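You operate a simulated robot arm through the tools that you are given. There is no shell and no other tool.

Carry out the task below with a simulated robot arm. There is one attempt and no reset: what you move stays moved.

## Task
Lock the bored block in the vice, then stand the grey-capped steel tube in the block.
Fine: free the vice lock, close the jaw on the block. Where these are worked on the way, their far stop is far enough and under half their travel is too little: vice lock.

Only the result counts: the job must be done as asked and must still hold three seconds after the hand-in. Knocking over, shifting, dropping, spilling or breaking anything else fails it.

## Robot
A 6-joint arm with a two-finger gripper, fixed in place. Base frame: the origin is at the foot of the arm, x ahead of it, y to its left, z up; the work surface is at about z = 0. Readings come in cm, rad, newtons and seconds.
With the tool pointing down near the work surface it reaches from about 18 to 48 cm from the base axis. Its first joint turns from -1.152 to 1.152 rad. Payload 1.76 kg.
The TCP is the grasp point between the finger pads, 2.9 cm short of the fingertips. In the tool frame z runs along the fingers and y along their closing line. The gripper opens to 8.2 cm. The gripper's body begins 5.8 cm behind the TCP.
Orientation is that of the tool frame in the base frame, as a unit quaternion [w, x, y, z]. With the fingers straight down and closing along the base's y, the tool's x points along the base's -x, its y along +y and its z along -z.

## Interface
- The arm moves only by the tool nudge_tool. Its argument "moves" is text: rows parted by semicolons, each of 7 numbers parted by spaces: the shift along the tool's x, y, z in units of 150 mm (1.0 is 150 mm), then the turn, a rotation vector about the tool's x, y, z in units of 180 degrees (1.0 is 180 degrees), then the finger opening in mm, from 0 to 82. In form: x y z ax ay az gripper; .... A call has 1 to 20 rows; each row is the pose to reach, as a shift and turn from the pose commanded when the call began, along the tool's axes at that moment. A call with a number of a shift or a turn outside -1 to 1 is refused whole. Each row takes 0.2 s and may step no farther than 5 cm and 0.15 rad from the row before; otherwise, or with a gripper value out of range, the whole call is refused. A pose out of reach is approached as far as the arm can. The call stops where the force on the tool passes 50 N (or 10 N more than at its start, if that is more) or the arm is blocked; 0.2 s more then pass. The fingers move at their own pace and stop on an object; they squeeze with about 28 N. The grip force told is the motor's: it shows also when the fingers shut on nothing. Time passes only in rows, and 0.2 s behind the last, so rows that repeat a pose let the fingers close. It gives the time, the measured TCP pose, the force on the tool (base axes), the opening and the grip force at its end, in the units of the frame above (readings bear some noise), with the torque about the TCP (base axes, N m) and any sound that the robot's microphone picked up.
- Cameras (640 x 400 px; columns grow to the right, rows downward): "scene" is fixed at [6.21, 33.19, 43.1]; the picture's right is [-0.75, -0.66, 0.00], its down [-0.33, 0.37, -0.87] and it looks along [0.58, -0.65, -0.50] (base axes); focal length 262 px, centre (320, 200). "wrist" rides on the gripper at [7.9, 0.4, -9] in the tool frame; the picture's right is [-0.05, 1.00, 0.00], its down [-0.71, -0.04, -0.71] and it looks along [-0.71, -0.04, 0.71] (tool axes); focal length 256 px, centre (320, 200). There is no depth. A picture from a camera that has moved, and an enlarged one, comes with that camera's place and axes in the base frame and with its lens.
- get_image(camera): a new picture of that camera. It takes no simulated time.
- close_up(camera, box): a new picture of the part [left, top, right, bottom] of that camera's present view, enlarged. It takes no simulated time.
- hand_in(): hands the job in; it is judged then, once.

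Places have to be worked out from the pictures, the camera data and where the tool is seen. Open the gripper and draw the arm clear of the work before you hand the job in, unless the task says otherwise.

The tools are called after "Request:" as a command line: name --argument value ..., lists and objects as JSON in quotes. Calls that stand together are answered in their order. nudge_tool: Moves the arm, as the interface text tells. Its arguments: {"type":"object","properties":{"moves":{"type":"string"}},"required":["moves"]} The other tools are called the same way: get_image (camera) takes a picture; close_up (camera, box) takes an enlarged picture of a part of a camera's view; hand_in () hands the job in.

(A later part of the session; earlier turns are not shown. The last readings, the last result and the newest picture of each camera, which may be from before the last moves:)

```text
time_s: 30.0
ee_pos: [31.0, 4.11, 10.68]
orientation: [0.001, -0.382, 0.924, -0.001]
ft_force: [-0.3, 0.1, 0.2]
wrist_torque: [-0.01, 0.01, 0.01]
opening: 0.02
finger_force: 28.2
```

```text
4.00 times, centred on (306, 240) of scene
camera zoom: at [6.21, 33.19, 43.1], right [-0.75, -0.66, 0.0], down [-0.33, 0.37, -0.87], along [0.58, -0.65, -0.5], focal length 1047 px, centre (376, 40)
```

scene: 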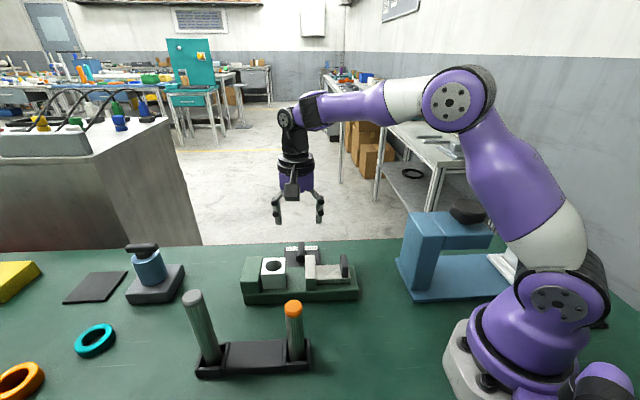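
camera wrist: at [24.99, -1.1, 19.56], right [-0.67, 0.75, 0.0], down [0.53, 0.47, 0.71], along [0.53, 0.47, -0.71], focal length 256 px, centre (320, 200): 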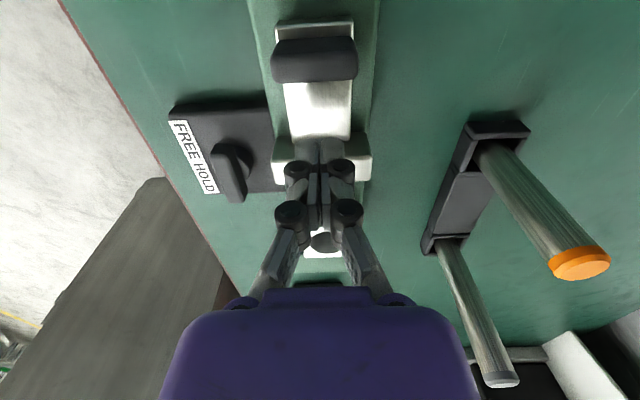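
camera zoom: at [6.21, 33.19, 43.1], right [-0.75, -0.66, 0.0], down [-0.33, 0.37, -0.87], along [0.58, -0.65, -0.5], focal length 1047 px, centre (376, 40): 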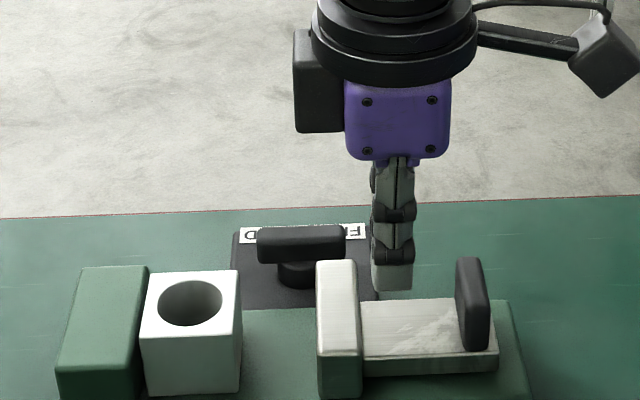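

The closed fingertips are centred over the slide behind the jaw. I'll lower to just above the slide's top surface.

Request:
nudge_tool --moves "0.01 0 0.1 0 0 0 0; 0.01 0 0.19 0 0 0 0; 0.01 0 0.21 0 0 0 0; 0.01 0 0.21 0 0 0 0"

Request:
close_up --camera "scene" --box '[226, 210, 386, 310]'

Request:
close_up --camera "wrist" --box '[220, 60, 420, 185]'

```text
time_s: 31.0
ee_pos: [30.81, 3.85, 7.52]
orientation: [0.001, -0.382, 0.924, 0.0]
ft_force: [1.1, -0.2, -0.6]
wrist_torque: [-0.01, -0.02, 0.01]
opening: 0.0
finger_force: 27.9
```

```text
4.00 times, centred on (306, 260) of scene
camera zoom: at [6.21, 33.19, 43.1], right [-0.75, -0.66, 0.0], down [-0.33, 0.37, -0.87], along [0.58, -0.65, -0.5], focal length 1047 px, centre (376, -40)
```

zoom: 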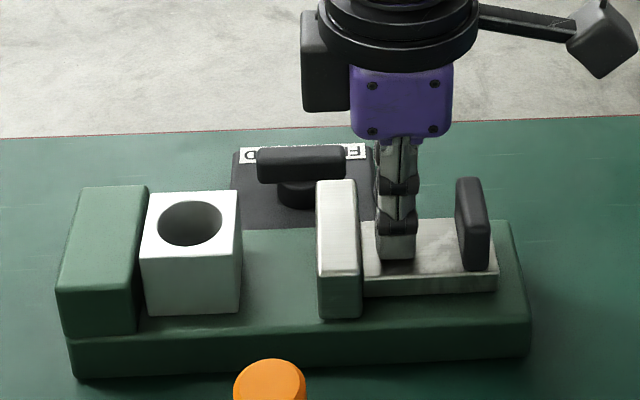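

```text
3.20 times, centred on (320, 122) of wrist
camera zoom: at [24.84, -1.23, 16.41], right [-0.67, 0.75, 0.0], down [0.53, 0.47, 0.71], along [0.53, 0.47, -0.71], focal length 819 px, centre (320, 448)
```

zoom: 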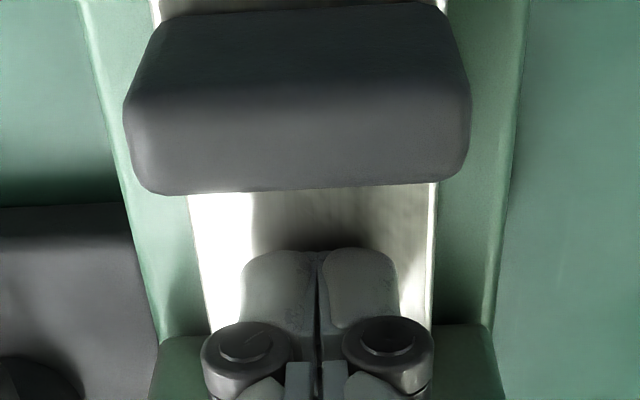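

No contact; the fingertips are just above the slide and about 1 cm behind the jaw. I'll push toward the block gently and watch force and jaw motion.

Request:
nudge_tool --moves "-0.03 0 0 0 0 0 0; -0.06 0 0 0 0 0 0; -0.09 0 0 0 0 0 0; -0.12 0 0 0 0 0 0; -0.15 0 0 0 0 0 0"

Request:
close_up --camera "scene" --box '[226, 210, 386, 310]'

```text
time_s: 32.2
ee_pos: [32.31, 5.53, 7.4]
orientation: [0.0, -0.382, 0.924, 0.0]
ft_force: [-0.5, -1.1, 1.3]
wrist_torque: [-0.02, 0.02, -0.01]
opening: 0.0
finger_force: 28.5
```

```text
4.00 times, centred on (306, 260) of scene
camera zoom: at [6.21, 33.19, 43.1], right [-0.75, -0.66, 0.0], down [-0.33, 0.37, -0.87], along [0.58, -0.65, -0.5], focal length 1047 px, centre (376, -40)
```

zoom: 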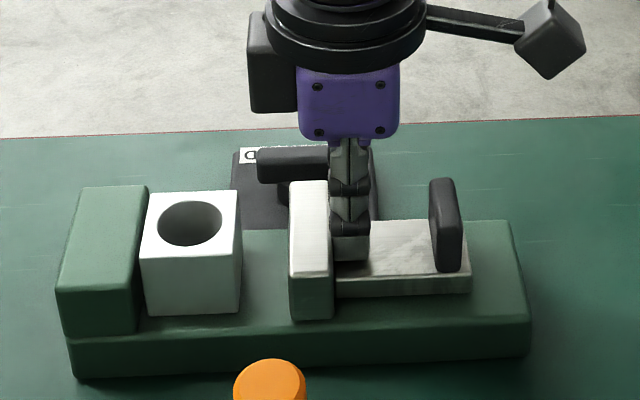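

The jaw slides freely with almost no force, so the lock is free. I'll keep pushing toward the block.

Request:
nudge_tool --moves "-0.03 0 0 0 0 0 0; -0.06 0 0 0 0 0 0; -0.09 0 0 0 0 0 0; -0.12 0 0 0 0 0 0; -0.145 0 0 0 0 0 0; -0.145 0 0 0 0 0 0"

Request:
close_up --camera "scene" --box '[226, 210, 386, 310]'

```text
time_s: 33.6
ee_pos: [33.84, 7.01, 7.42]
orientation: [0.0, -0.382, 0.924, 0.0]
ft_force: [0.3, -1.4, 0.0]
wrist_torque: [0.01, 0.02, 0.0]
opening: 0.0
finger_force: 28.7
```

```text
4.00 times, centred on (306, 260) of scene
camera zoom: at [6.21, 33.19, 43.1], right [-0.75, -0.66, 0.0], down [-0.33, 0.37, -0.87], along [0.58, -0.65, -0.5], focal length 1047 px, centre (376, -40)
```

zoom: 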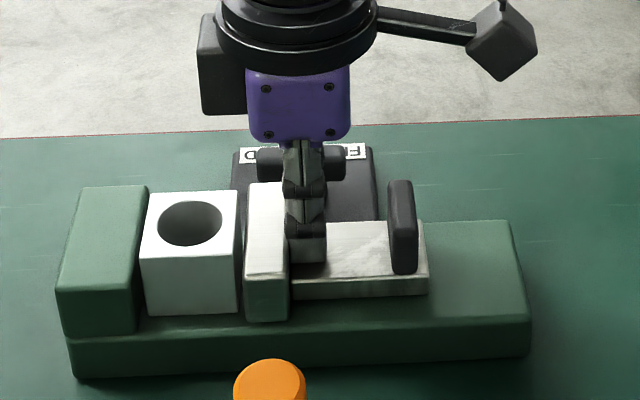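

The jaw is almost touching the block. I'll approach in finer steps to seat the block against the fixed jaw.

Request:
nudge_tool --moves "-0.012 0 0 0 0 0 0; -0.024 0 0 0 0 0 0; -0.036 0 0 0 0 0 0; -0.044 0 0 0 0 0 0; -0.044 0 0 0 0 0 0"

Request:
close_up --camera "scene" --box '[226, 230, 322, 290]'

```text
time_s: 34.8
ee_pos: [34.24, 7.41, 7.5]
orientation: [0.0, -0.381, 0.925, 0.001]
ft_force: [-3.3, -2.1, 1.0]
wrist_torque: [-0.02, 0.01, 0.0]
opening: 0.0
finger_force: 28.8
```

```text
6.67 times, centred on (274, 260) of scene
camera zoom: at [6.21, 33.19, 43.1], right [-0.75, -0.66, 0.0], down [-0.33, 0.37, -0.87], along [0.58, -0.65, -0.5], focal length 1744 px, centre (627, -200)
```

zoom: 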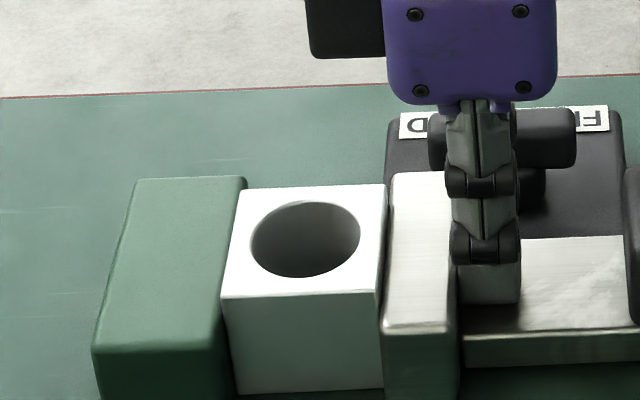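

Light contact force now (about 4 N): the block is being moved. I'll keep pressing in small steps until the force rises firmly.

Request:
nudge_tool --moves "-0.008 0 0 0 0 0 0; -0.016 0 0 0 0 0 0; -0.024 0 0 0 0 0 0; -0.03 0 0 0 0 0 0; -0.03 0 0 0 0 0 0"

Request:
close_up --camera "scene" --box '[226, 230, 322, 290]'

```text
time_s: 35.6
ee_pos: [34.44, 7.55, 7.43]
orientation: [-0.007, -0.379, 0.925, 0.0]
ft_force: [-3.6, -4.3, 2.1]
wrist_torque: [0.0, 0.04, 0.02]
opening: 0.59
finger_force: 28.4
stopped in row 4: the force on the tool passed its limit at 52 N (the readings are from after the stop); the commanded pose is now the measured one
```

```text
6.67 times, centred on (274, 260) of scene
camera zoom: at [6.21, 33.19, 43.1], right [-0.75, -0.66, 0.0], down [-0.33, 0.37, -0.87], along [0.58, -0.65, -0.5], focal length 1744 px, centre (627, -200)
```

zoom: 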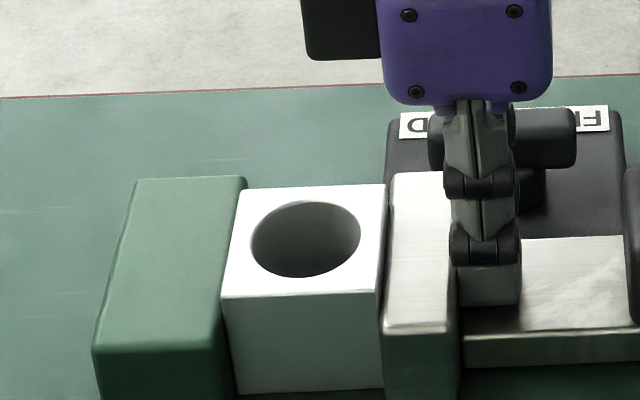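

The push hit the 50 N limit with the block squeezed between both jaws, so it is seated. I'll back off, rise and return above the lock knob.

Request:
nudge_tool --moves "0.03 0 0 0 0 0 5; 0.06 0 0 0 0 0 5; 0.06 0 -0.2 0 0 0 5; 0.06 0 -0.43 0 0 0 5; 0.04 -0.16 -0.43 0 0 0 20; 0.03 -0.32 -0.43 0 0 0 40; 0.021 -0.484 -0.43 0 0 0 40; 0.021 -0.484 -0.43 0 0 0 40"

Request:
get_image --camera "wrist"

Request:
close_up --camera "scene" --box '[226, 220, 354, 300]'

Request:
close_up --camera "wrist" --box '[240, 20, 400, 120]'

```text
time_s: 37.5
ee_pos: [39.26, 2.1, 13.92]
orientation: [-0.006, -0.379, 0.925, 0.0]
ft_force: [0.2, 0.3, 0.3]
wrist_torque: [0.0, 0.02, -0.04]
opening: 3.98
finger_force: 0.0
```

```text
taken
camera wrist: at [33.47, -2.96, 22.97], right [-0.66, 0.75, 0.0], down [0.54, 0.47, 0.7], along [0.52, 0.46, -0.71], focal length 256 px, centre (320, 200)
```

wrist: 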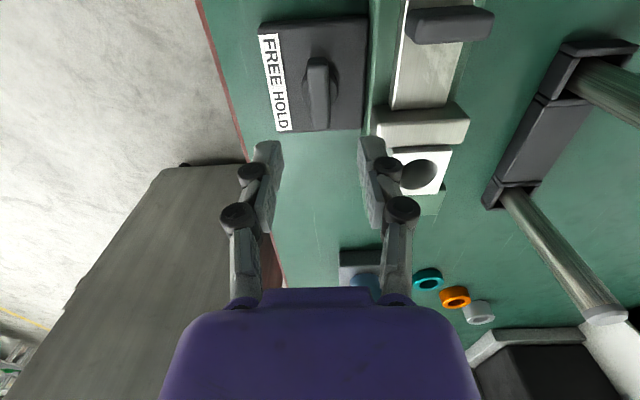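

```text
5.00 times, centred on (290, 260) of scene
camera zoom: at [6.21, 33.19, 43.1], right [-0.75, -0.66, 0.0], down [-0.33, 0.37, -0.87], along [0.58, -0.65, -0.5], focal length 1308 px, centre (470, -100)
```

zoom: 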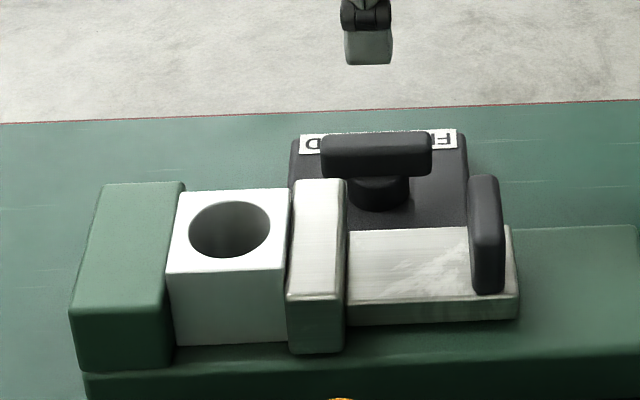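

```text
4.00 times, centred on (320, 70) of wrist
camera zoom: at [33.47, -2.96, 22.97], right [-0.66, 0.75, 0.0], down [0.54, 0.47, 0.7], along [0.52, 0.46, -0.71], focal length 1024 px, centre (320, 720)
```

zoom: 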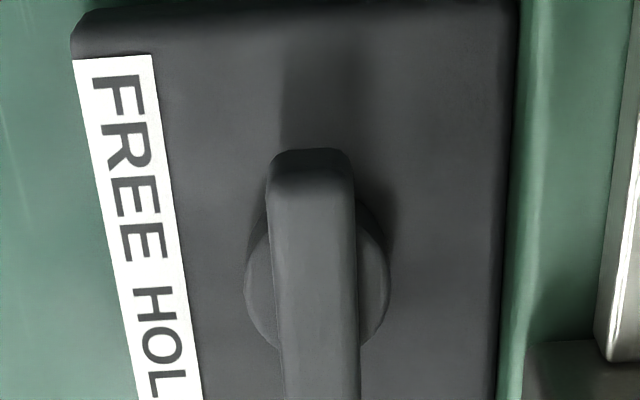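

The jaw is closed on the block and the bar still lies along the vice. The tool picked up a slight tilt, so I'll correct that while descending onto the bar again.

Request:
nudge_tool --moves "-0.002 -0.001 0.15 0.0015 -0.0035 -0.0026 40; -0.004 -0.002 0.35 0.0015 -0.0035 -0.0026 40; -0.006 -0.002 0.48 0.0015 -0.0035 -0.0026 40; -0.006 -0.002 0.51 0.0015 -0.0035 -0.0026 40; -0.006 -0.002 0.51 0.0015 -0.0035 -0.0026 40; -0.006 -0.002 0.51 0.0015 -0.0035 -0.0026 10; -0.006 -0.002 0.51 0.0015 -0.0035 -0.0026 0; -0.006 -0.002 0.51 0.0015 -0.0035 -0.0026 0"

Request:
close_up --camera "wrist" --box '[220, 60, 420, 185]'

```text
time_s: 39.2
ee_pos: [39.41, 2.13, 6.2]
orientation: [0.001, -0.382, 0.924, -0.001]
ft_force: [6.6, -7.0, -1.2]
wrist_torque: [-0.07, -0.3, -0.02]
opening: 1.48
finger_force: 35.8
```

```text
3.20 times, centred on (320, 122) of wrist
camera zoom: at [33.39, -3.04, 15.23], right [-0.67, 0.74, 0.0], down [0.52, 0.47, 0.71], along [0.53, 0.47, -0.71], focal length 819 px, centre (320, 448)
```

zoom: 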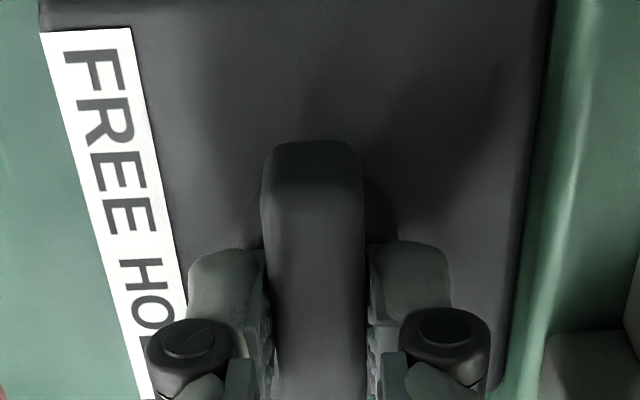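

The bar is gripped with little side load. Now I'll turn it clockwise back to its original stop, in batches while watching forces.

Request:
nudge_tool --moves "0 -0.003 0 0 0 0.04 0; 0 -0.003 0 0 0 0.08 0; 0 -0.003 0 0 0 0.12 0; 0 -0.003 0 0 0 0.16 0; 0 -0.003 0 0 0 0.16 0"

```text
time_s: 40.5
ee_pos: [39.3, 2.07, 6.28]
orientation: [0.0, -0.139, 0.99, -0.001]
ft_force: [-5.1, -13.9, 6.4]
wrist_torque: [-0.26, -0.16, 0.0]
opening: 1.5
finger_force: 36.2
```

Turning freely (29° so far, no torque). I'll trim and continue clockwise.

Request:
nudge_tool --moves "0.003 -0.005 0 0 0 0.04 0; 0.003 -0.005 0 0 0 0.08 0; 0.003 -0.005 0 0 0 0.12 0; 0.003 -0.005 0 0 0 0.16 0; 0.003 -0.005 0 0 0 0.16 0"

```text
time_s: 41.6
ee_pos: [39.37, 2.05, 6.24]
orientation: [0.0, 0.111, 0.994, -0.001]
ft_force: [-6.2, -3.6, 2.1]
wrist_torque: [-0.14, 0.01, -0.03]
opening: 1.49
finger_force: 35.7
```

About 58° turned with minimal load. Next comes the rest of the travel to the stop, with slight overtravel to confirm it.

Request:
nudge_tool --moves "0 -0.001 0 0 0 0.04 0; 0 -0.001 0 0 0 0.08 0; 0 -0.001 0 0 0 0.12 0; 0 -0.001 0 0 0 0.16 0; 0 -0.001 0 0 0 0.19 0; 0 -0.001 0 0 0 0.205 0; 0 -0.001 0 0 0 0.205 0"

Request:
close_up --camera "wrist" --box '[220, 60, 420, 185]'

Request:
close_up --camera "scene" --box '[226, 220, 354, 300]'

```text
time_s: 43.2
ee_pos: [39.42, 2.03, 6.4]
orientation: [0.001, 0.42, 0.908, 0.0]
ft_force: [-4.7, -4.4, 11.4]
wrist_torque: [-0.12, 0.12, 0.68]
opening: 1.57
finger_force: 36.3
```

```text
3.20 times, centred on (320, 122) of wrist
camera zoom: at [34.53, 8.48, 15.22], right [0.8, 0.61, 0.0], down [0.43, -0.56, 0.71], along [0.43, -0.56, -0.71], focal length 819 px, centre (320, 448)
```

zoom: 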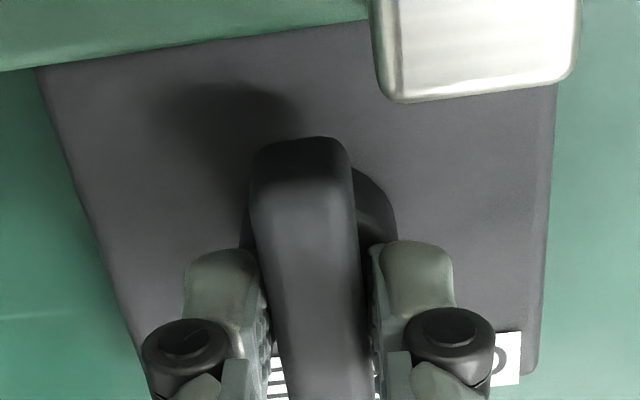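

```text
5.00 times, centred on (290, 260) of scene
camera zoom: at [6.2, 33.19, 43.1], right [-0.75, -0.66, 0.0], down [-0.33, 0.37, -0.87], along [0.58, -0.65, -0.5], focal length 1308 px, centre (470, -100)
```

zoom: 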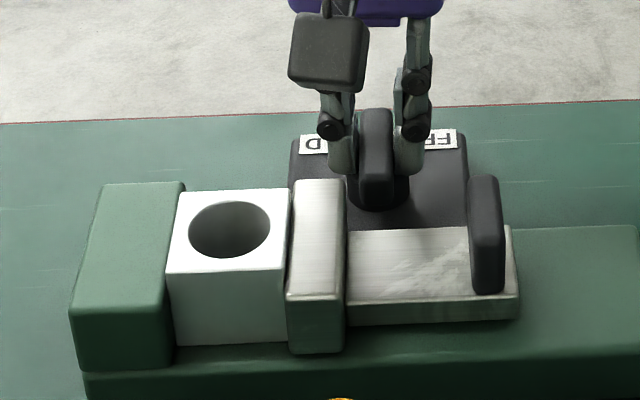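

The torque rises to 0.68 N m at the original stop, so the lock is fully turned back. I'll relax, open and lift off, then test that the jaw actually holds.

Request:
nudge_tool --moves "0 0 0 0 0 -0.015 0; 0 0 0 0 0 -0.027 0; 0 0 0 0 0 -0.027 35; 0 0 0 0 0 -0.027 35; 0 0 -0.1 0 0 -0.027 35; 0 0 -0.3 0 0 -0.027 35; 0 0 -0.5 0 0 -0.027 35"

Request:
get_image --camera "wrist"

Request:
close_up --camera "scene" --box '[226, 220, 354, 300]'

```text
time_s: 44.9
ee_pos: [39.3, 2.07, 13.69]
orientation: [0.001, 0.38, 0.925, 0.0]
ft_force: [-0.6, 0.4, -0.3]
wrist_torque: [-0.04, -0.06, -0.01]
opening: 3.5
finger_force: 0.0
```

```text
taken
camera wrist: at [33.92, 8.11, 22.74], right [0.74, 0.67, 0.0], down [0.47, -0.52, 0.71], along [0.48, -0.52, -0.71], focal length 256 px, centre (320, 200)
```

wrist: 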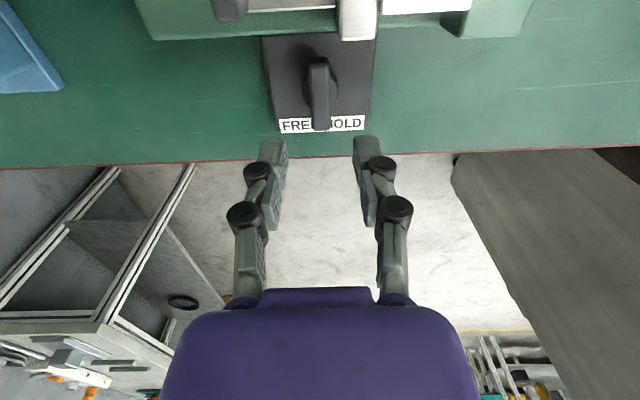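

```text
5.00 times, centred on (290, 260) of scene
camera zoom: at [6.21, 33.19, 43.1], right [-0.75, -0.66, 0.0], down [-0.33, 0.37, -0.87], along [0.58, -0.65, -0.5], focal length 1308 px, centre (470, -100)
```

zoom: 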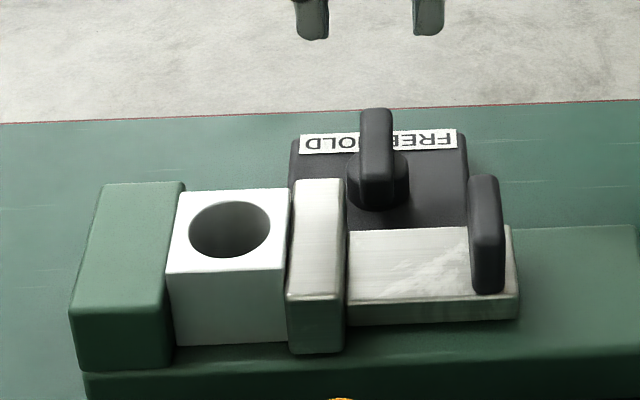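

The bar is back at its original stop. To verify it holds, I'll drop closed fingers between the handle tab and the jaw and press lightly on the tab in the opening direction.

Request:
nudge_tool --moves "0.16 -0.04 0 0 0 0 0; 0.32 -0.08 0 0 0 0 0; 0.489 -0.121 0 0 0 0 0; 0.489 -0.121 0.2 0 0 0 0; 0.489 -0.121 0.38 0 0 0 0; 0.489 -0.121 0.41 0 0 0 0; 0.489 -0.121 0.41 0 0 0 0"

Request:
close_up --camera "scene" --box '[226, 220, 354, 300]'

```text
time_s: 46.5
ee_pos: [32.84, 5.99, 7.58]
orientation: [0.001, 0.38, 0.925, 0.0]
ft_force: [-0.1, 0.3, -0.3]
wrist_torque: [0.02, -0.02, -0.02]
opening: 0.02
finger_force: 28.3
```

```text
5.00 times, centred on (290, 260) of scene
camera zoom: at [6.21, 33.19, 43.1], right [-0.75, -0.66, 0.0], down [-0.33, 0.37, -0.87], along [0.58, -0.65, -0.5], focal length 1308 px, centre (470, -100)
```

zoom: 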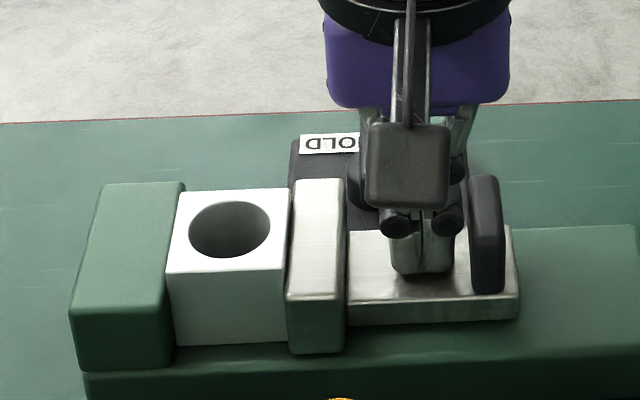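

The fingers sit about 0.6 cm from the tab. I'll move toward it in small steps.

Request:
nudge_tool --moves "0 -0.015 0 0 0 0 0; 0 -0.03 0 0 0 0 0; 0 -0.038 0 0 0 0 0; 0 -0.038 0 0 0 0 0"

```text
time_s: 47.5
ee_pos: [32.48, 5.52, 7.58]
orientation: [0.001, 0.379, 0.925, 0.002]
ft_force: [10.7, 16.0, -8.9]
wrist_torque: [0.09, -0.09, -0.08]
opening: 0.01
finger_force: 27.9
```

The tab resists about 19 N where it slid with about 1 N when free, so the lock is holding. I'll back off, lift and check the vice.

Request:
nudge_tool --moves "0 0.02 0 0 0 0 0; 0 0.03 0 0 0 0 0; 0 0.03 -0.2 0 0 0 0; 0 0.03 -0.5 0 0 0 0; 0 0.03 -0.8 0 0 0 0; 0 0.03 -0.8 0 0 0 0"

Request:
close_up --camera "scene" --box '[226, 220, 354, 300]'

Request:
close_up --camera "scene" --box '[170, 275, 330, 375]'

```text
time_s: 48.9
ee_pos: [32.55, 5.83, 19.75]
orientation: [0.001, 0.38, 0.925, 0.0]
ft_force: [0.3, 0.6, 0.3]
wrist_torque: [0.02, 0.01, 0.01]
opening: 0.0
finger_force: 28.2
```

```text
5.00 times, centred on (290, 260) of scene
camera zoom: at [6.21, 33.19, 43.1], right [-0.75, -0.66, 0.0], down [-0.33, 0.37, -0.87], along [0.58, -0.65, -0.5], focal length 1308 px, centre (470, -100)
```

zoom: 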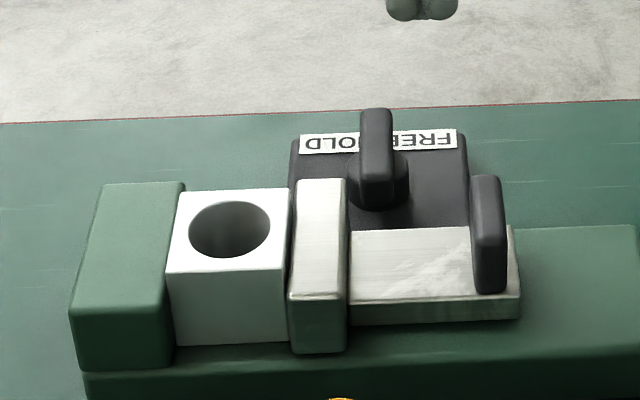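

```text
4.00 times, centred on (250, 325) of scene
camera zoom: at [6.21, 33.19, 43.1], right [-0.75, -0.66, 0.0], down [-0.33, 0.37, -0.87], along [0.58, -0.65, -0.5], focal length 1047 px, centre (600, -300)
```

zoom: 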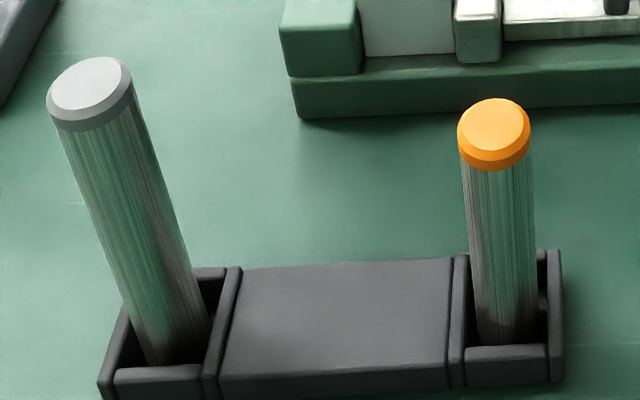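

Comparing pictures, the handle may have shifted a pixel or two during the test. I'll zoom in on the jaw-block contact to see whether a gap opened.

Request:
close_up --camera "scene" --box '[258, 250, 306, 280]'

Request:
get_image --camera "wrist"

```text
13.33 times, centred on (282, 265) of scene
camera zoom: at [6.21, 33.19, 43.1], right [-0.75, -0.66, 0.0], down [-0.33, 0.37, -0.87], along [0.58, -0.65, -0.5], focal length 3489 px, centre (827, -667)
```

zoom: 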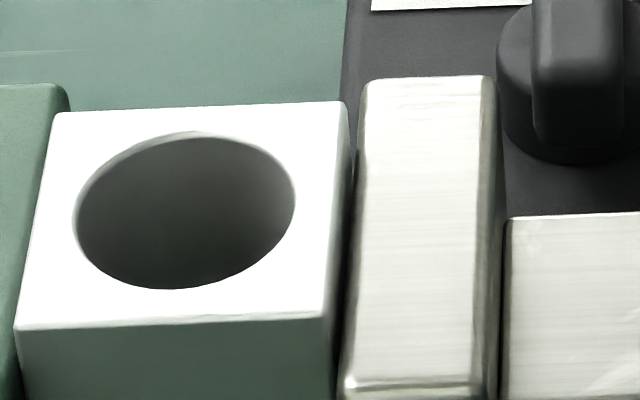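

```text
taken
camera wrist: at [27.26, 11.89, 28.65], right [0.74, 0.67, 0.0], down [0.48, -0.52, 0.71], along [0.48, -0.52, -0.71], focal length 256 px, centre (320, 200)
```

wrist: 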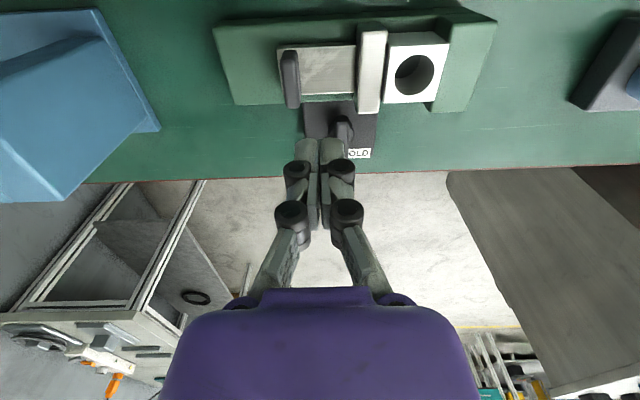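

A hairline gap of about 1 mm now shows between jaw and block, probably from my pull test. I'll redo the clamping properly: free the lock, push the jaw home, and lock again. First I go back onto the knob bar.

Request:
nudge_tool --moves "-0.165 0.047 0.1 0 0 0 35; -0.33 0.094 0.25 0 0 0 35; -0.495 0.141 0.38 0 0 0 35; -0.495 0.141 0.6 0 0 0 35; -0.495 0.141 0.8 0 0 0 35; -0.495 0.141 0.88 0 0 0 35; -0.495 0.141 0.9 0 0 0 35; -0.495 0.141 0.9 0 0 0 35; -0.495 0.141 0.9 0 0 0 10; -0.495 0.141 0.9 0 0 0 0; -0.495 0.141 0.9 0 0 0 0"

Request:
close_up --camera "wrist" --box '[220, 60, 420, 185]'

```text
time_s: 51.2
ee_pos: [39.37, 1.87, 6.11]
orientation: [-0.002, 0.382, 0.924, -0.002]
ft_force: [-21.9, -27.5, 6.7]
wrist_torque: [-0.83, 0.49, 0.02]
opening: 1.49
finger_force: 35.9
```

```text
3.20 times, centred on (320, 122) of wrist
camera zoom: at [34.17, 8.03, 15.06], right [0.74, 0.67, -0.01], down [0.48, -0.52, 0.71], along [0.47, -0.53, -0.71], focal length 819 px, centre (320, 448)
```

zoom: 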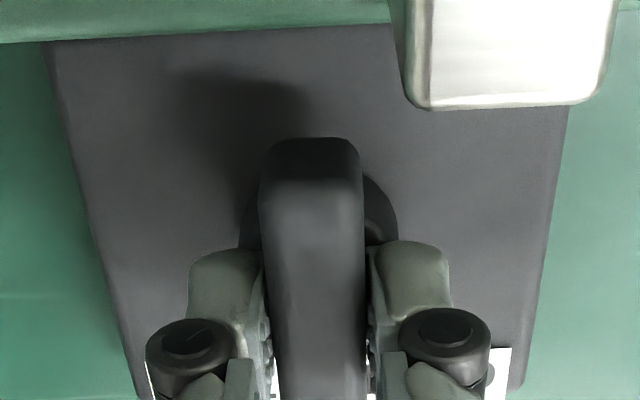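

The bar is gripped but the tool is pulled 35 N along the vice axis. I'll shift to relieve it, then begin the counter-clockwise turn.

Request:
nudge_tool --moves "0 -0.007 0 0 0 0 0; 0 -0.014 0 0 0 0 0; 0 -0.014 0 0 0 -0.03 0; 0 -0.014 0 0 0 -0.07 0; 0 -0.014 0 0 0 -0.11 0; 0 -0.014 0 0 0 -0.15 0; 0 -0.014 0 0 0 -0.15 0"

```text
time_s: 52.9
ee_pos: [39.36, 1.96, 6.06]
orientation: [0.002, 0.151, 0.989, 0.001]
ft_force: [11.2, -1.0, -21.7]
wrist_torque: [-0.09, -0.4, 0.01]
opening: 1.47
finger_force: 36.6
```

Turning freely with moderate load. I'll trim and continue counter-clockwise.

Request:
nudge_tool --moves "-0.004 0 0.003 0 0 -0.04 0; -0.004 0 0.003 0 0 -0.08 0; -0.004 0 0.003 0 0 -0.12 0; -0.004 0 0.003 0 0 -0.16 0; -0.004 0 0.003 0 0 -0.16 0"

```text
time_s: 54.0
ee_pos: [39.39, 2.23, 6.17]
orientation: [0.001, -0.1, 0.995, 0.001]
ft_force: [1.5, 31.3, 1.8]
wrist_torque: [0.76, 0.0, -0.04]
opening: 1.48
finger_force: 35.9
```

About 56° turned; side force 31 N in +y. I'll trim that way and finish the turn to the far stop.

Request:
nudge_tool --moves "-0.002 0.011 0 0 0 -0.01 0; -0.002 0.011 0 0 0 -0.05 0; -0.002 0.011 0 0 0 -0.09 0; -0.002 0.011 0 0 0 -0.13 0; -0.002 0.011 0 0 0 -0.17 0; -0.002 0.011 0 0 0 -0.21 0; -0.002 0.011 0 0 0 -0.21 0"

```text
time_s: 55.6
ee_pos: [39.33, 2.18, 5.86]
orientation: [0.0, -0.415, 0.91, 0.0]
ft_force: [-12.2, 26.2, 24.4]
wrist_torque: [0.5, 0.64, -0.66]
opening: 1.56
finger_force: 35.7
```

The far stop is confirmed (torque -0.66 N m), so the lock is free again. I'll relax, open and lift.

Request:
nudge_tool --moves "0 0 -0.003 0 0 0.012 0; 0 0 -0.003 0 0 0.023 0; 0 0 -0.003 0 0 0.023 28; 0 0 -0.003 0 0 0.023 28; 0 0 -0.15 0 0 0.023 28; 0 0 -0.35 0 0 0.023 28; 0 0 -0.53 0 0 0.023 20; 0 0 -0.53 0 0 0.023 10"

```text
time_s: 57.5
ee_pos: [39.39, 2.17, 14.0]
orientation: [0.001, -0.381, 0.925, -0.001]
ft_force: [-1.1, -0.5, 0.6]
wrist_torque: [0.01, 0.03, 0.0]
opening: 1.01
finger_force: 0.1
```

The tool is clear at z = 14. I'll go behind the jaw with closed fingers as before.

Request:
nudge_tool --moves "0.016 0.163 0 0 0 0 0; 0.033 0.326 0 0 0 0 0; 0.049 0.489 0 0 0 0 0; 0.049 0.489 0.2 0 0 0 0; 0.049 0.489 0.38 0 0 0 0; 0.049 0.489 0.433 0 0 0 0; 0.049 0.489 0.433 0 0 0 0"

Request:
close_up --camera "scene" --box '[226, 220, 354, 300]'

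```text
time_s: 59.0
ee_pos: [33.73, 6.76, 7.44]
orientation: [0.0, -0.381, 0.924, -0.001]
ft_force: [-0.3, 0.1, -0.7]
wrist_torque: [-0.01, 0.0, -0.03]
opening: 0.03
finger_force: 27.5
```

```text
5.00 times, centred on (290, 260) of scene
camera zoom: at [6.21, 33.19, 43.1], right [-0.75, -0.66, 0.0], down [-0.33, 0.37, -0.87], along [0.58, -0.65, -0.5], focal length 1308 px, centre (470, -100)
```

zoom: 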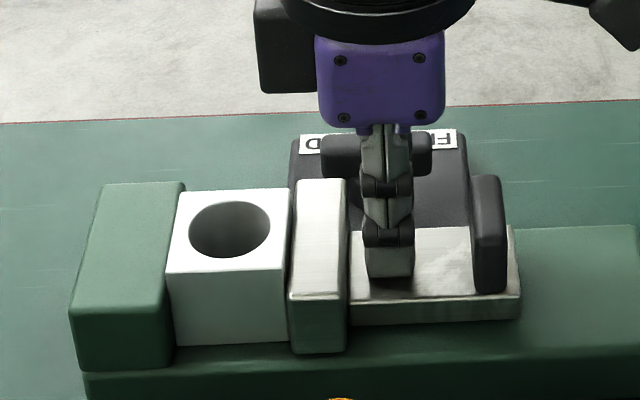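

The fingers are behind the jaw. I'll push in fine steps toward firm contact.

Request:
nudge_tool --moves "-0.025 0 0 0 0 0 0; -0.045 0 0 0 0 0 0; -0.058 0 0 0 0 0 0; -0.066 0 0 0 0 0 0; -0.072 0 0 0 0 0 0; -0.076 0 0 0 0 0 0; -0.076 0 0 0 0 0 0"

Request:
close_up --camera "scene" --box '[226, 220, 354, 300]'

Request:
close_up --camera "scene" --box '[258, 250, 306, 280]'

```text
time_s: 60.6
ee_pos: [34.42, 7.47, 7.45]
orientation: [-0.003, -0.38, 0.925, 0.0]
ft_force: [-21.4, -21.1, 12.3]
wrist_torque: [-0.27, 0.27, 0.11]
opening: 0.58
finger_force: 28.8
```

```text
5.00 times, centred on (290, 260) of scene
camera zoom: at [6.2, 33.19, 43.1], right [-0.75, -0.66, 0.0], down [-0.33, 0.37, -0.87], along [0.58, -0.65, -0.5], focal length 1308 px, centre (470, -100)
```

zoom: 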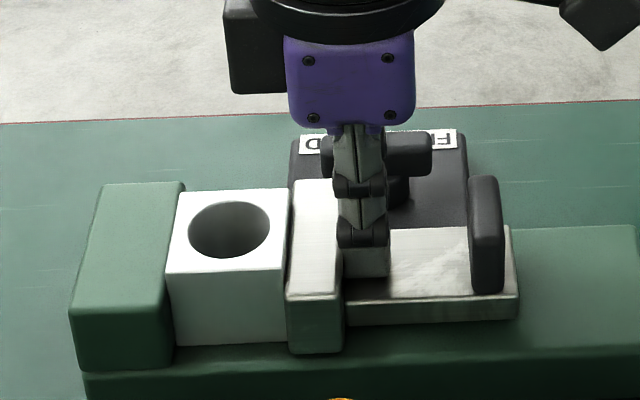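

```text
13.33 times, centred on (282, 265) of scene
camera zoom: at [6.2, 33.19, 43.1], right [-0.75, -0.66, 0.0], down [-0.33, 0.37, -0.87], along [0.58, -0.65, -0.5], focal length 3489 px, centre (827, -667)
```

zoom: 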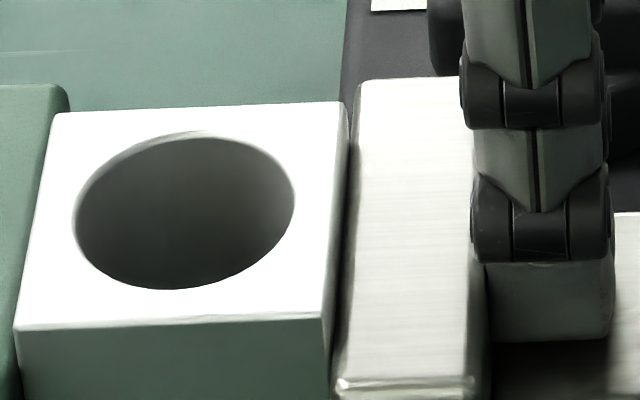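

The jaw is back in firm contact with the block under 30 N (it moved about 1.3 mm). I'll back off slowly, rise, and return above the knob.

Request:
nudge_tool --moves "0.008 0 0 0 0 0 0; 0.016 0 0 0 0 0 0; 0.04 0 0 0 0 0 0; 0.065 0 0 0 0 0 0; 0.065 0 -0.2 0 0 0 5; 0.065 0 -0.43 0 0 0 5; 0.04 -0.16 -0.43 0 0 0 20; 0.03 -0.32 -0.43 0 0 0 40; 0.016 -0.487 -0.43 0 0 0 40; 0.016 -0.487 -0.43 0 0 0 40"

Request:
close_up --camera "scene" --box '[258, 250, 306, 280]'

Request:
close_up --camera "wrist" --box '[240, 20, 400, 120]'

```text
time_s: 62.9
ee_pos: [39.6, 2.27, 13.83]
orientation: [-0.001, -0.381, 0.924, 0.0]
ft_force: [0.8, 0.7, -1.7]
wrist_torque: [0.0, 0.0, 0.01]
opening: 3.99
finger_force: 0.1
```

```text
13.33 times, centred on (282, 265) of scene
camera zoom: at [6.21, 33.19, 43.1], right [-0.75, -0.66, 0.0], down [-0.33, 0.37, -0.87], along [0.58, -0.65, -0.5], focal length 3489 px, centre (827, -667)
```

zoom: 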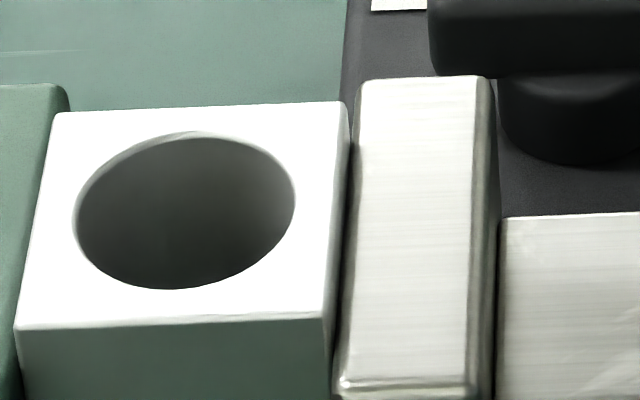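

```text
4.00 times, centred on (320, 70) of wrist
camera zoom: at [33.62, -2.92, 22.81], right [-0.67, 0.75, 0.0], down [0.53, 0.47, 0.71], along [0.53, 0.47, -0.71], focal length 1024 px, centre (320, 720)
```

zoom: 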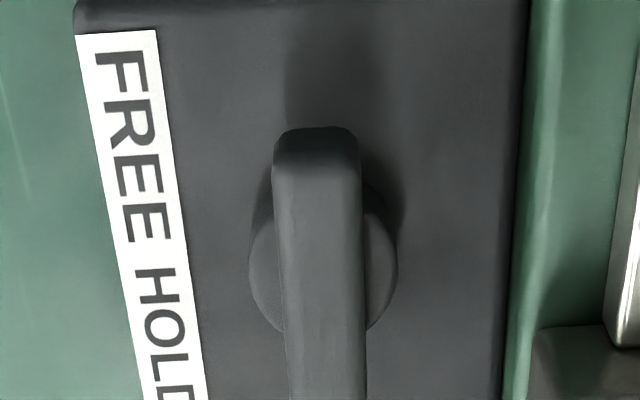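

The contact holds. Next I'll descend on the bar (slight position correction) and grip it.

Request:
nudge_tool --moves "0.01 0.003 0.15 0 0 0 40; 0.022 0.006 0.35 0 0 0 40; 0.022 0.006 0.48 0 0 0 40; 0.022 0.006 0.505 0 0 0 40; 0.022 0.006 0.505 0 0 0 40; 0.022 0.006 0.505 0 0 0 10; 0.022 0.006 0.505 0 0 0 0; 0.022 0.006 0.505 0 0 0 0"

```text
time_s: 64.7
ee_pos: [39.19, 2.06, 6.35]
orientation: [0.002, -0.38, 0.925, 0.0]
ft_force: [3.7, -6.8, -0.1]
wrist_torque: [0.03, -0.29, 0.0]
opening: 1.47
finger_force: 36.0
```

Gripped with little side load. I'll turn clockwise toward HOLD in batches.

Request:
nudge_tool --moves "0 -0.003 0 0 0 0.04 0; 0 -0.003 0 0 0 0.08 0; 0 -0.003 0 0 0 0.12 0; 0 -0.003 0 0 0 0.16 0; 0 -0.003 0 0 0 0.16 0"

```text
time_s: 65.8
ee_pos: [39.33, 2.06, 6.36]
orientation: [0.0, -0.139, 0.99, 0.001]
ft_force: [-4.0, 2.5, -0.3]
wrist_torque: [0.19, -0.28, 0.02]
opening: 1.5
finger_force: 36.1
```

Very little load at 29°. Continuing clockwise.

Request:
nudge_tool --moves "0 0 0 0 0 0.04 0; 0 0 0 0 0 0.08 0; 0 0 0 0 0 0.12 0; 0 0 0 0 0 0.16 0; 0 0 0 0 0 0.16 0"

```text
time_s: 67.0
ee_pos: [39.28, 2.12, 6.28]
orientation: [0.001, 0.111, 0.994, -0.001]
ft_force: [-5.8, 17.5, -0.4]
wrist_torque: [0.63, 0.83, 0.04]
opening: 1.49
finger_force: 36.1
```

58° turned. I'll trim slightly and finish to the HOLD stop.

Request:
nudge_tool --moves "0.003 0.006 0 0 0 0.04 0; 0.003 0.006 0 0 0 0.08 0; 0.003 0.004 0 0 0 0.12 0; 0.003 0.002 0 0 0 0.16 0; 0.003 0 0 0 0 0.19 0; 0.003 0 0 0 0 0.205 0; 0.003 0 0 0 0 0.205 0"

Request:
close_up --camera "wrist" --box '[220, 60, 420, 185]'

```text
time_s: 68.7
ee_pos: [39.34, 2.02, 6.39]
orientation: [0.001, 0.42, 0.908, 0.0]
ft_force: [11.7, 20.6, -13.5]
wrist_torque: [0.3, -0.54, 0.62]
opening: 1.59
finger_force: 36.1
```

```text
3.20 times, centred on (320, 122) of wrist
camera zoom: at [34.42, 8.55, 15.32], right [0.8, 0.61, 0.0], down [0.43, -0.56, 0.71], along [0.43, -0.56, -0.71], focal length 819 px, centre (320, 448)
```

zoom: 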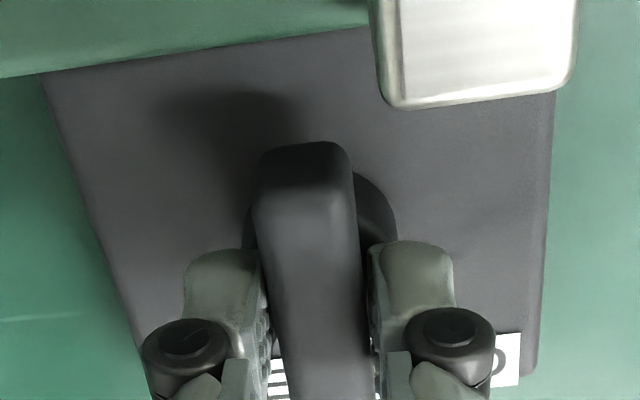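

The HOLD stop is reached (torque 0.62 N m). I'll relax, open and lift clear.

Request:
nudge_tool --moves "0 0 0 0 0 -0.01 0; 0 0 0 0 0 -0.022 0; 0 0 0 0 0 -0.022 35; 0 0 0 0 0 -0.022 35; 0 0 -0.1 0 0 -0.022 35; 0 0 -0.3 0 0 -0.022 35; 0 0 -0.6 0 0 -0.022 35; 0 0 -0.9 0 0 -0.022 35"

Request:
close_up --camera "scene" --box '[226, 220, 354, 300]'

Request:
close_up --camera "scene" --box '[258, 250, 306, 280]'

```text
time_s: 70.5
ee_pos: [39.24, 2.14, 20.08]
orientation: [0.0, 0.388, 0.922, 0.0]
ft_force: [0.0, -0.6, -0.2]
wrist_torque: [0.0, -0.01, -0.01]
opening: 3.47
finger_force: 0.1
```

```text
5.00 times, centred on (290, 260) of scene
camera zoom: at [6.21, 33.19, 43.1], right [-0.75, -0.66, 0.0], down [-0.33, 0.37, -0.87], along [0.58, -0.65, -0.5], focal length 1308 px, centre (470, -100)
```

zoom: 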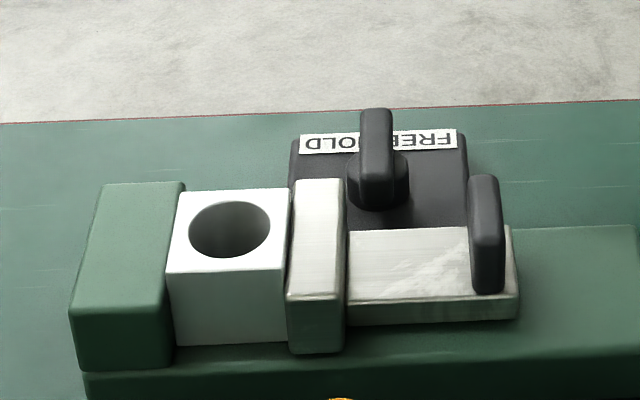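

```text
13.33 times, centred on (282, 265) of scene
camera zoom: at [6.21, 33.19, 43.1], right [-0.75, -0.66, 0.0], down [-0.33, 0.37, -0.87], along [0.58, -0.65, -0.5], focal length 3489 px, centre (827, -667)
```

zoom: 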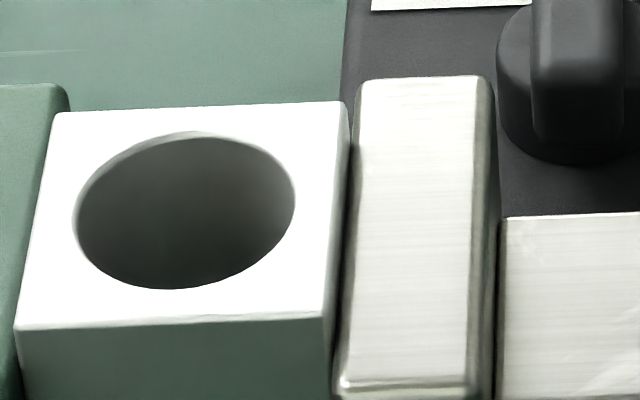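

Block clamped, jaw tight, and the lever is at HOLD. Now the grey-capped tube at about (34, 26.9), top near z = 15.4: I'll turn the tool back to 45° while moving high toward it.

Request:
nudge_tool --moves "0.063 0.038 -0.02 0 0 -0.0458 60; 0.126 0.077 -0.04 0 0 -0.0916 60; 0.189 0.115 -0.06 0 0 -0.1374 60; 0.252 0.153 -0.06 0 0 -0.1832 60; 0.315 0.191 -0.06 0 0 -0.229 60; 0.378 0.23 -0.06 0 0 -0.2748 60; 0.441 0.268 -0.06 0 0 -0.3206 60; 0.504 0.306 -0.06 0 0 -0.3664 60; 0.567 0.344 -0.06 0 0 -0.4122 60; 0.63 0.383 -0.06 0 0 -0.458 60; 0.693 0.421 -0.06 0 0 -0.5038 60; 0.693 0.421 -0.06 0 0 -0.5038 60"

Request:
get_image --camera "wrist"

Request:
get_image --camera "scene"

```text
time_s: 73.0
ee_pos: [36.45, 13.89, 20.8]
orientation: [0.0, -0.384, 0.923, -0.001]
ft_force: [-1.0, -1.4, -0.4]
wrist_torque: [-0.05, -0.01, 0.03]
opening: 5.98
finger_force: 0.1
```

```text
taken
camera wrist: at [30.52, 8.74, 29.69], right [-0.67, 0.74, 0.0], down [0.52, 0.47, 0.71], along [0.53, 0.47, -0.71], focal length 256 px, centre (320, 200)
```

wrist: 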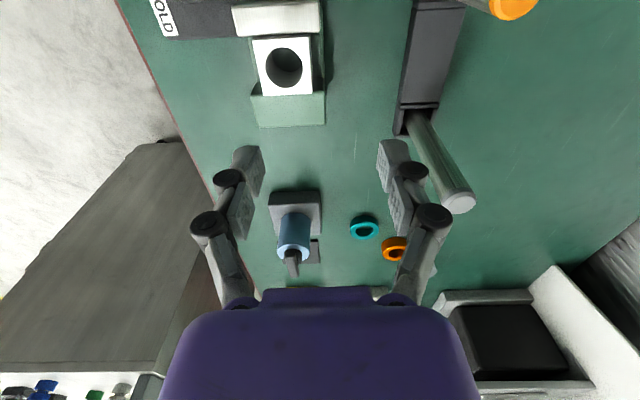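

```text
taken
```

scene: 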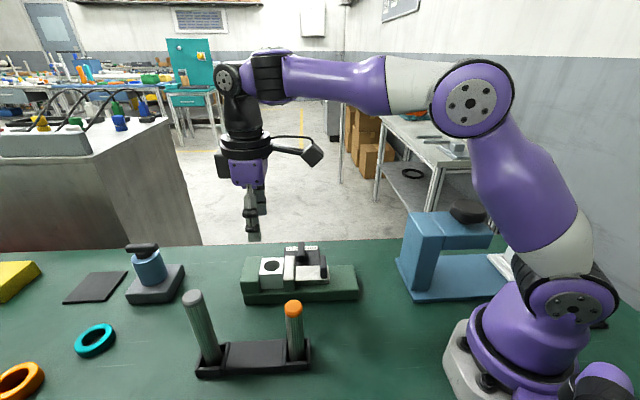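

The wrist view shows both the bore and the grey tube. I'll take close-ups of each to measure their positions.

Request:
close_up --camera "wrist" --box '[220, 0, 360, 88]'

Request:
close_up --camera "wrist" --box '[380, 90, 524, 180]'

Request:
close_up --camera "wrist" --box '[390, 140, 518, 220]'

```text
4.55 times, centred on (290, 44) of wrist
camera zoom: at [30.52, 8.74, 29.69], right [-0.67, 0.74, 0.0], down [0.52, 0.47, 0.71], along [0.53, 0.47, -0.71], focal length 1164 px, centre (456, 909)
```

zoom: 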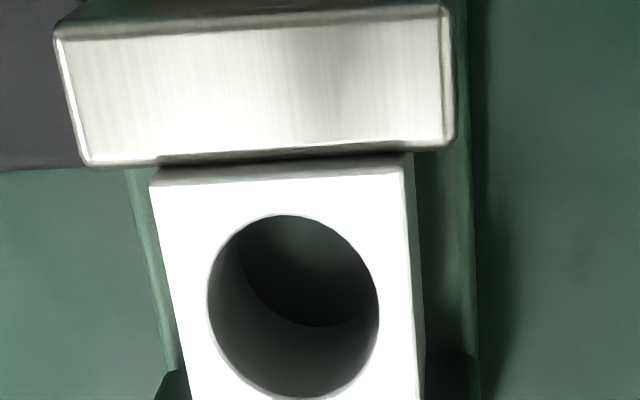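

```text
4.44 times, centred on (452, 135) of wrist
camera zoom: at [30.52, 8.74, 29.69], right [-0.67, 0.74, 0.0], down [0.52, 0.47, 0.71], along [0.53, 0.47, -0.71], focal length 1138 px, centre (-267, 489)
```

zoom: 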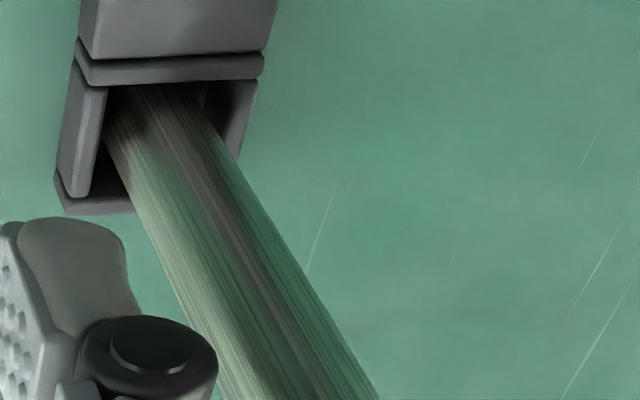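

```text
5.00 times, centred on (454, 180) of wrist
camera zoom: at [30.52, 8.74, 29.69], right [-0.67, 0.74, 0.0], down [0.52, 0.47, 0.71], along [0.53, 0.47, -0.71], focal length 1280 px, centre (-350, 300)
```

zoom: 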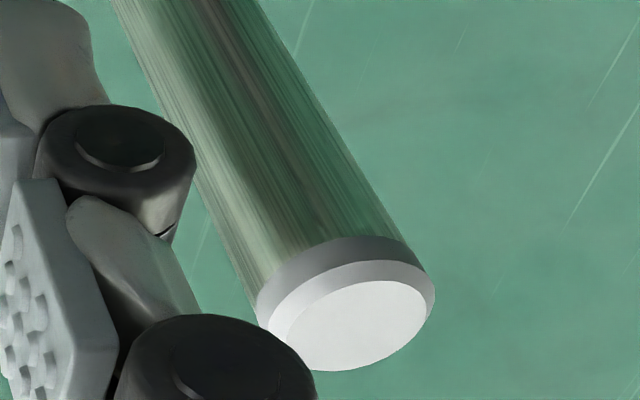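

The bore centre reads about (37.8, 11.3), diameter roughly 3.1 cm, and the grey cap about (34.0, 27.0). I'll move above the tube with open fingers, staying above its cap.

Request:
nudge_tool --moves "-0.1 0.14 -0.05 0 0 0 80; -0.2 0.29 -0.07 0 0 0 80; -0.3 0.44 -0.07 0 0 0 80; -0.4 0.585 -0.07 0 0 0 80; -0.504 0.733 -0.07 0 0 0 80; -0.504 0.733 -0.07 0 0 0 80"

Request:
get_image --camera "wrist"

Request:
get_image --camera "scene"

```text
time_s: 74.5
ee_pos: [33.95, 27.08, 21.65]
orientation: [0.001, -0.382, 0.924, 0.0]
ft_force: [0.4, 0.8, 0.1]
wrist_torque: [0.0, -0.03, -0.02]
opening: 7.97
finger_force: 0.0
```

```text
taken
camera wrist: at [28.02, 21.92, 30.69], right [-0.67, 0.74, 0.0], down [0.53, 0.47, 0.71], along [0.53, 0.47, -0.71], focal length 256 px, centre (320, 200)
```

wrist: 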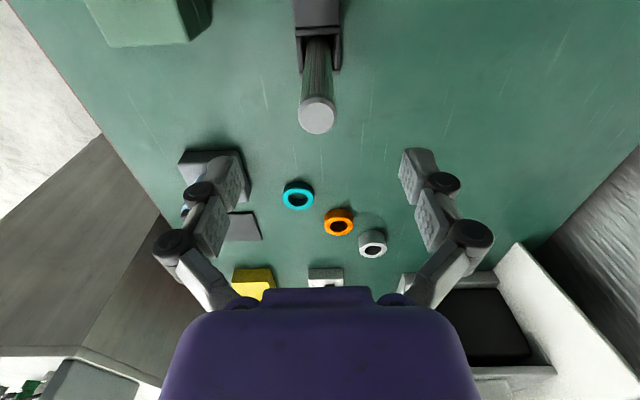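

```text
taken
```

scene: 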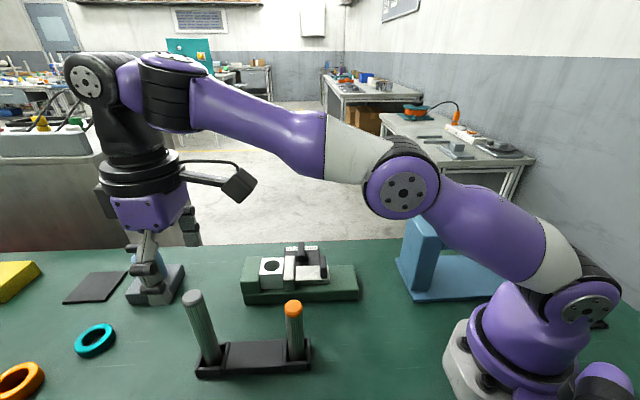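

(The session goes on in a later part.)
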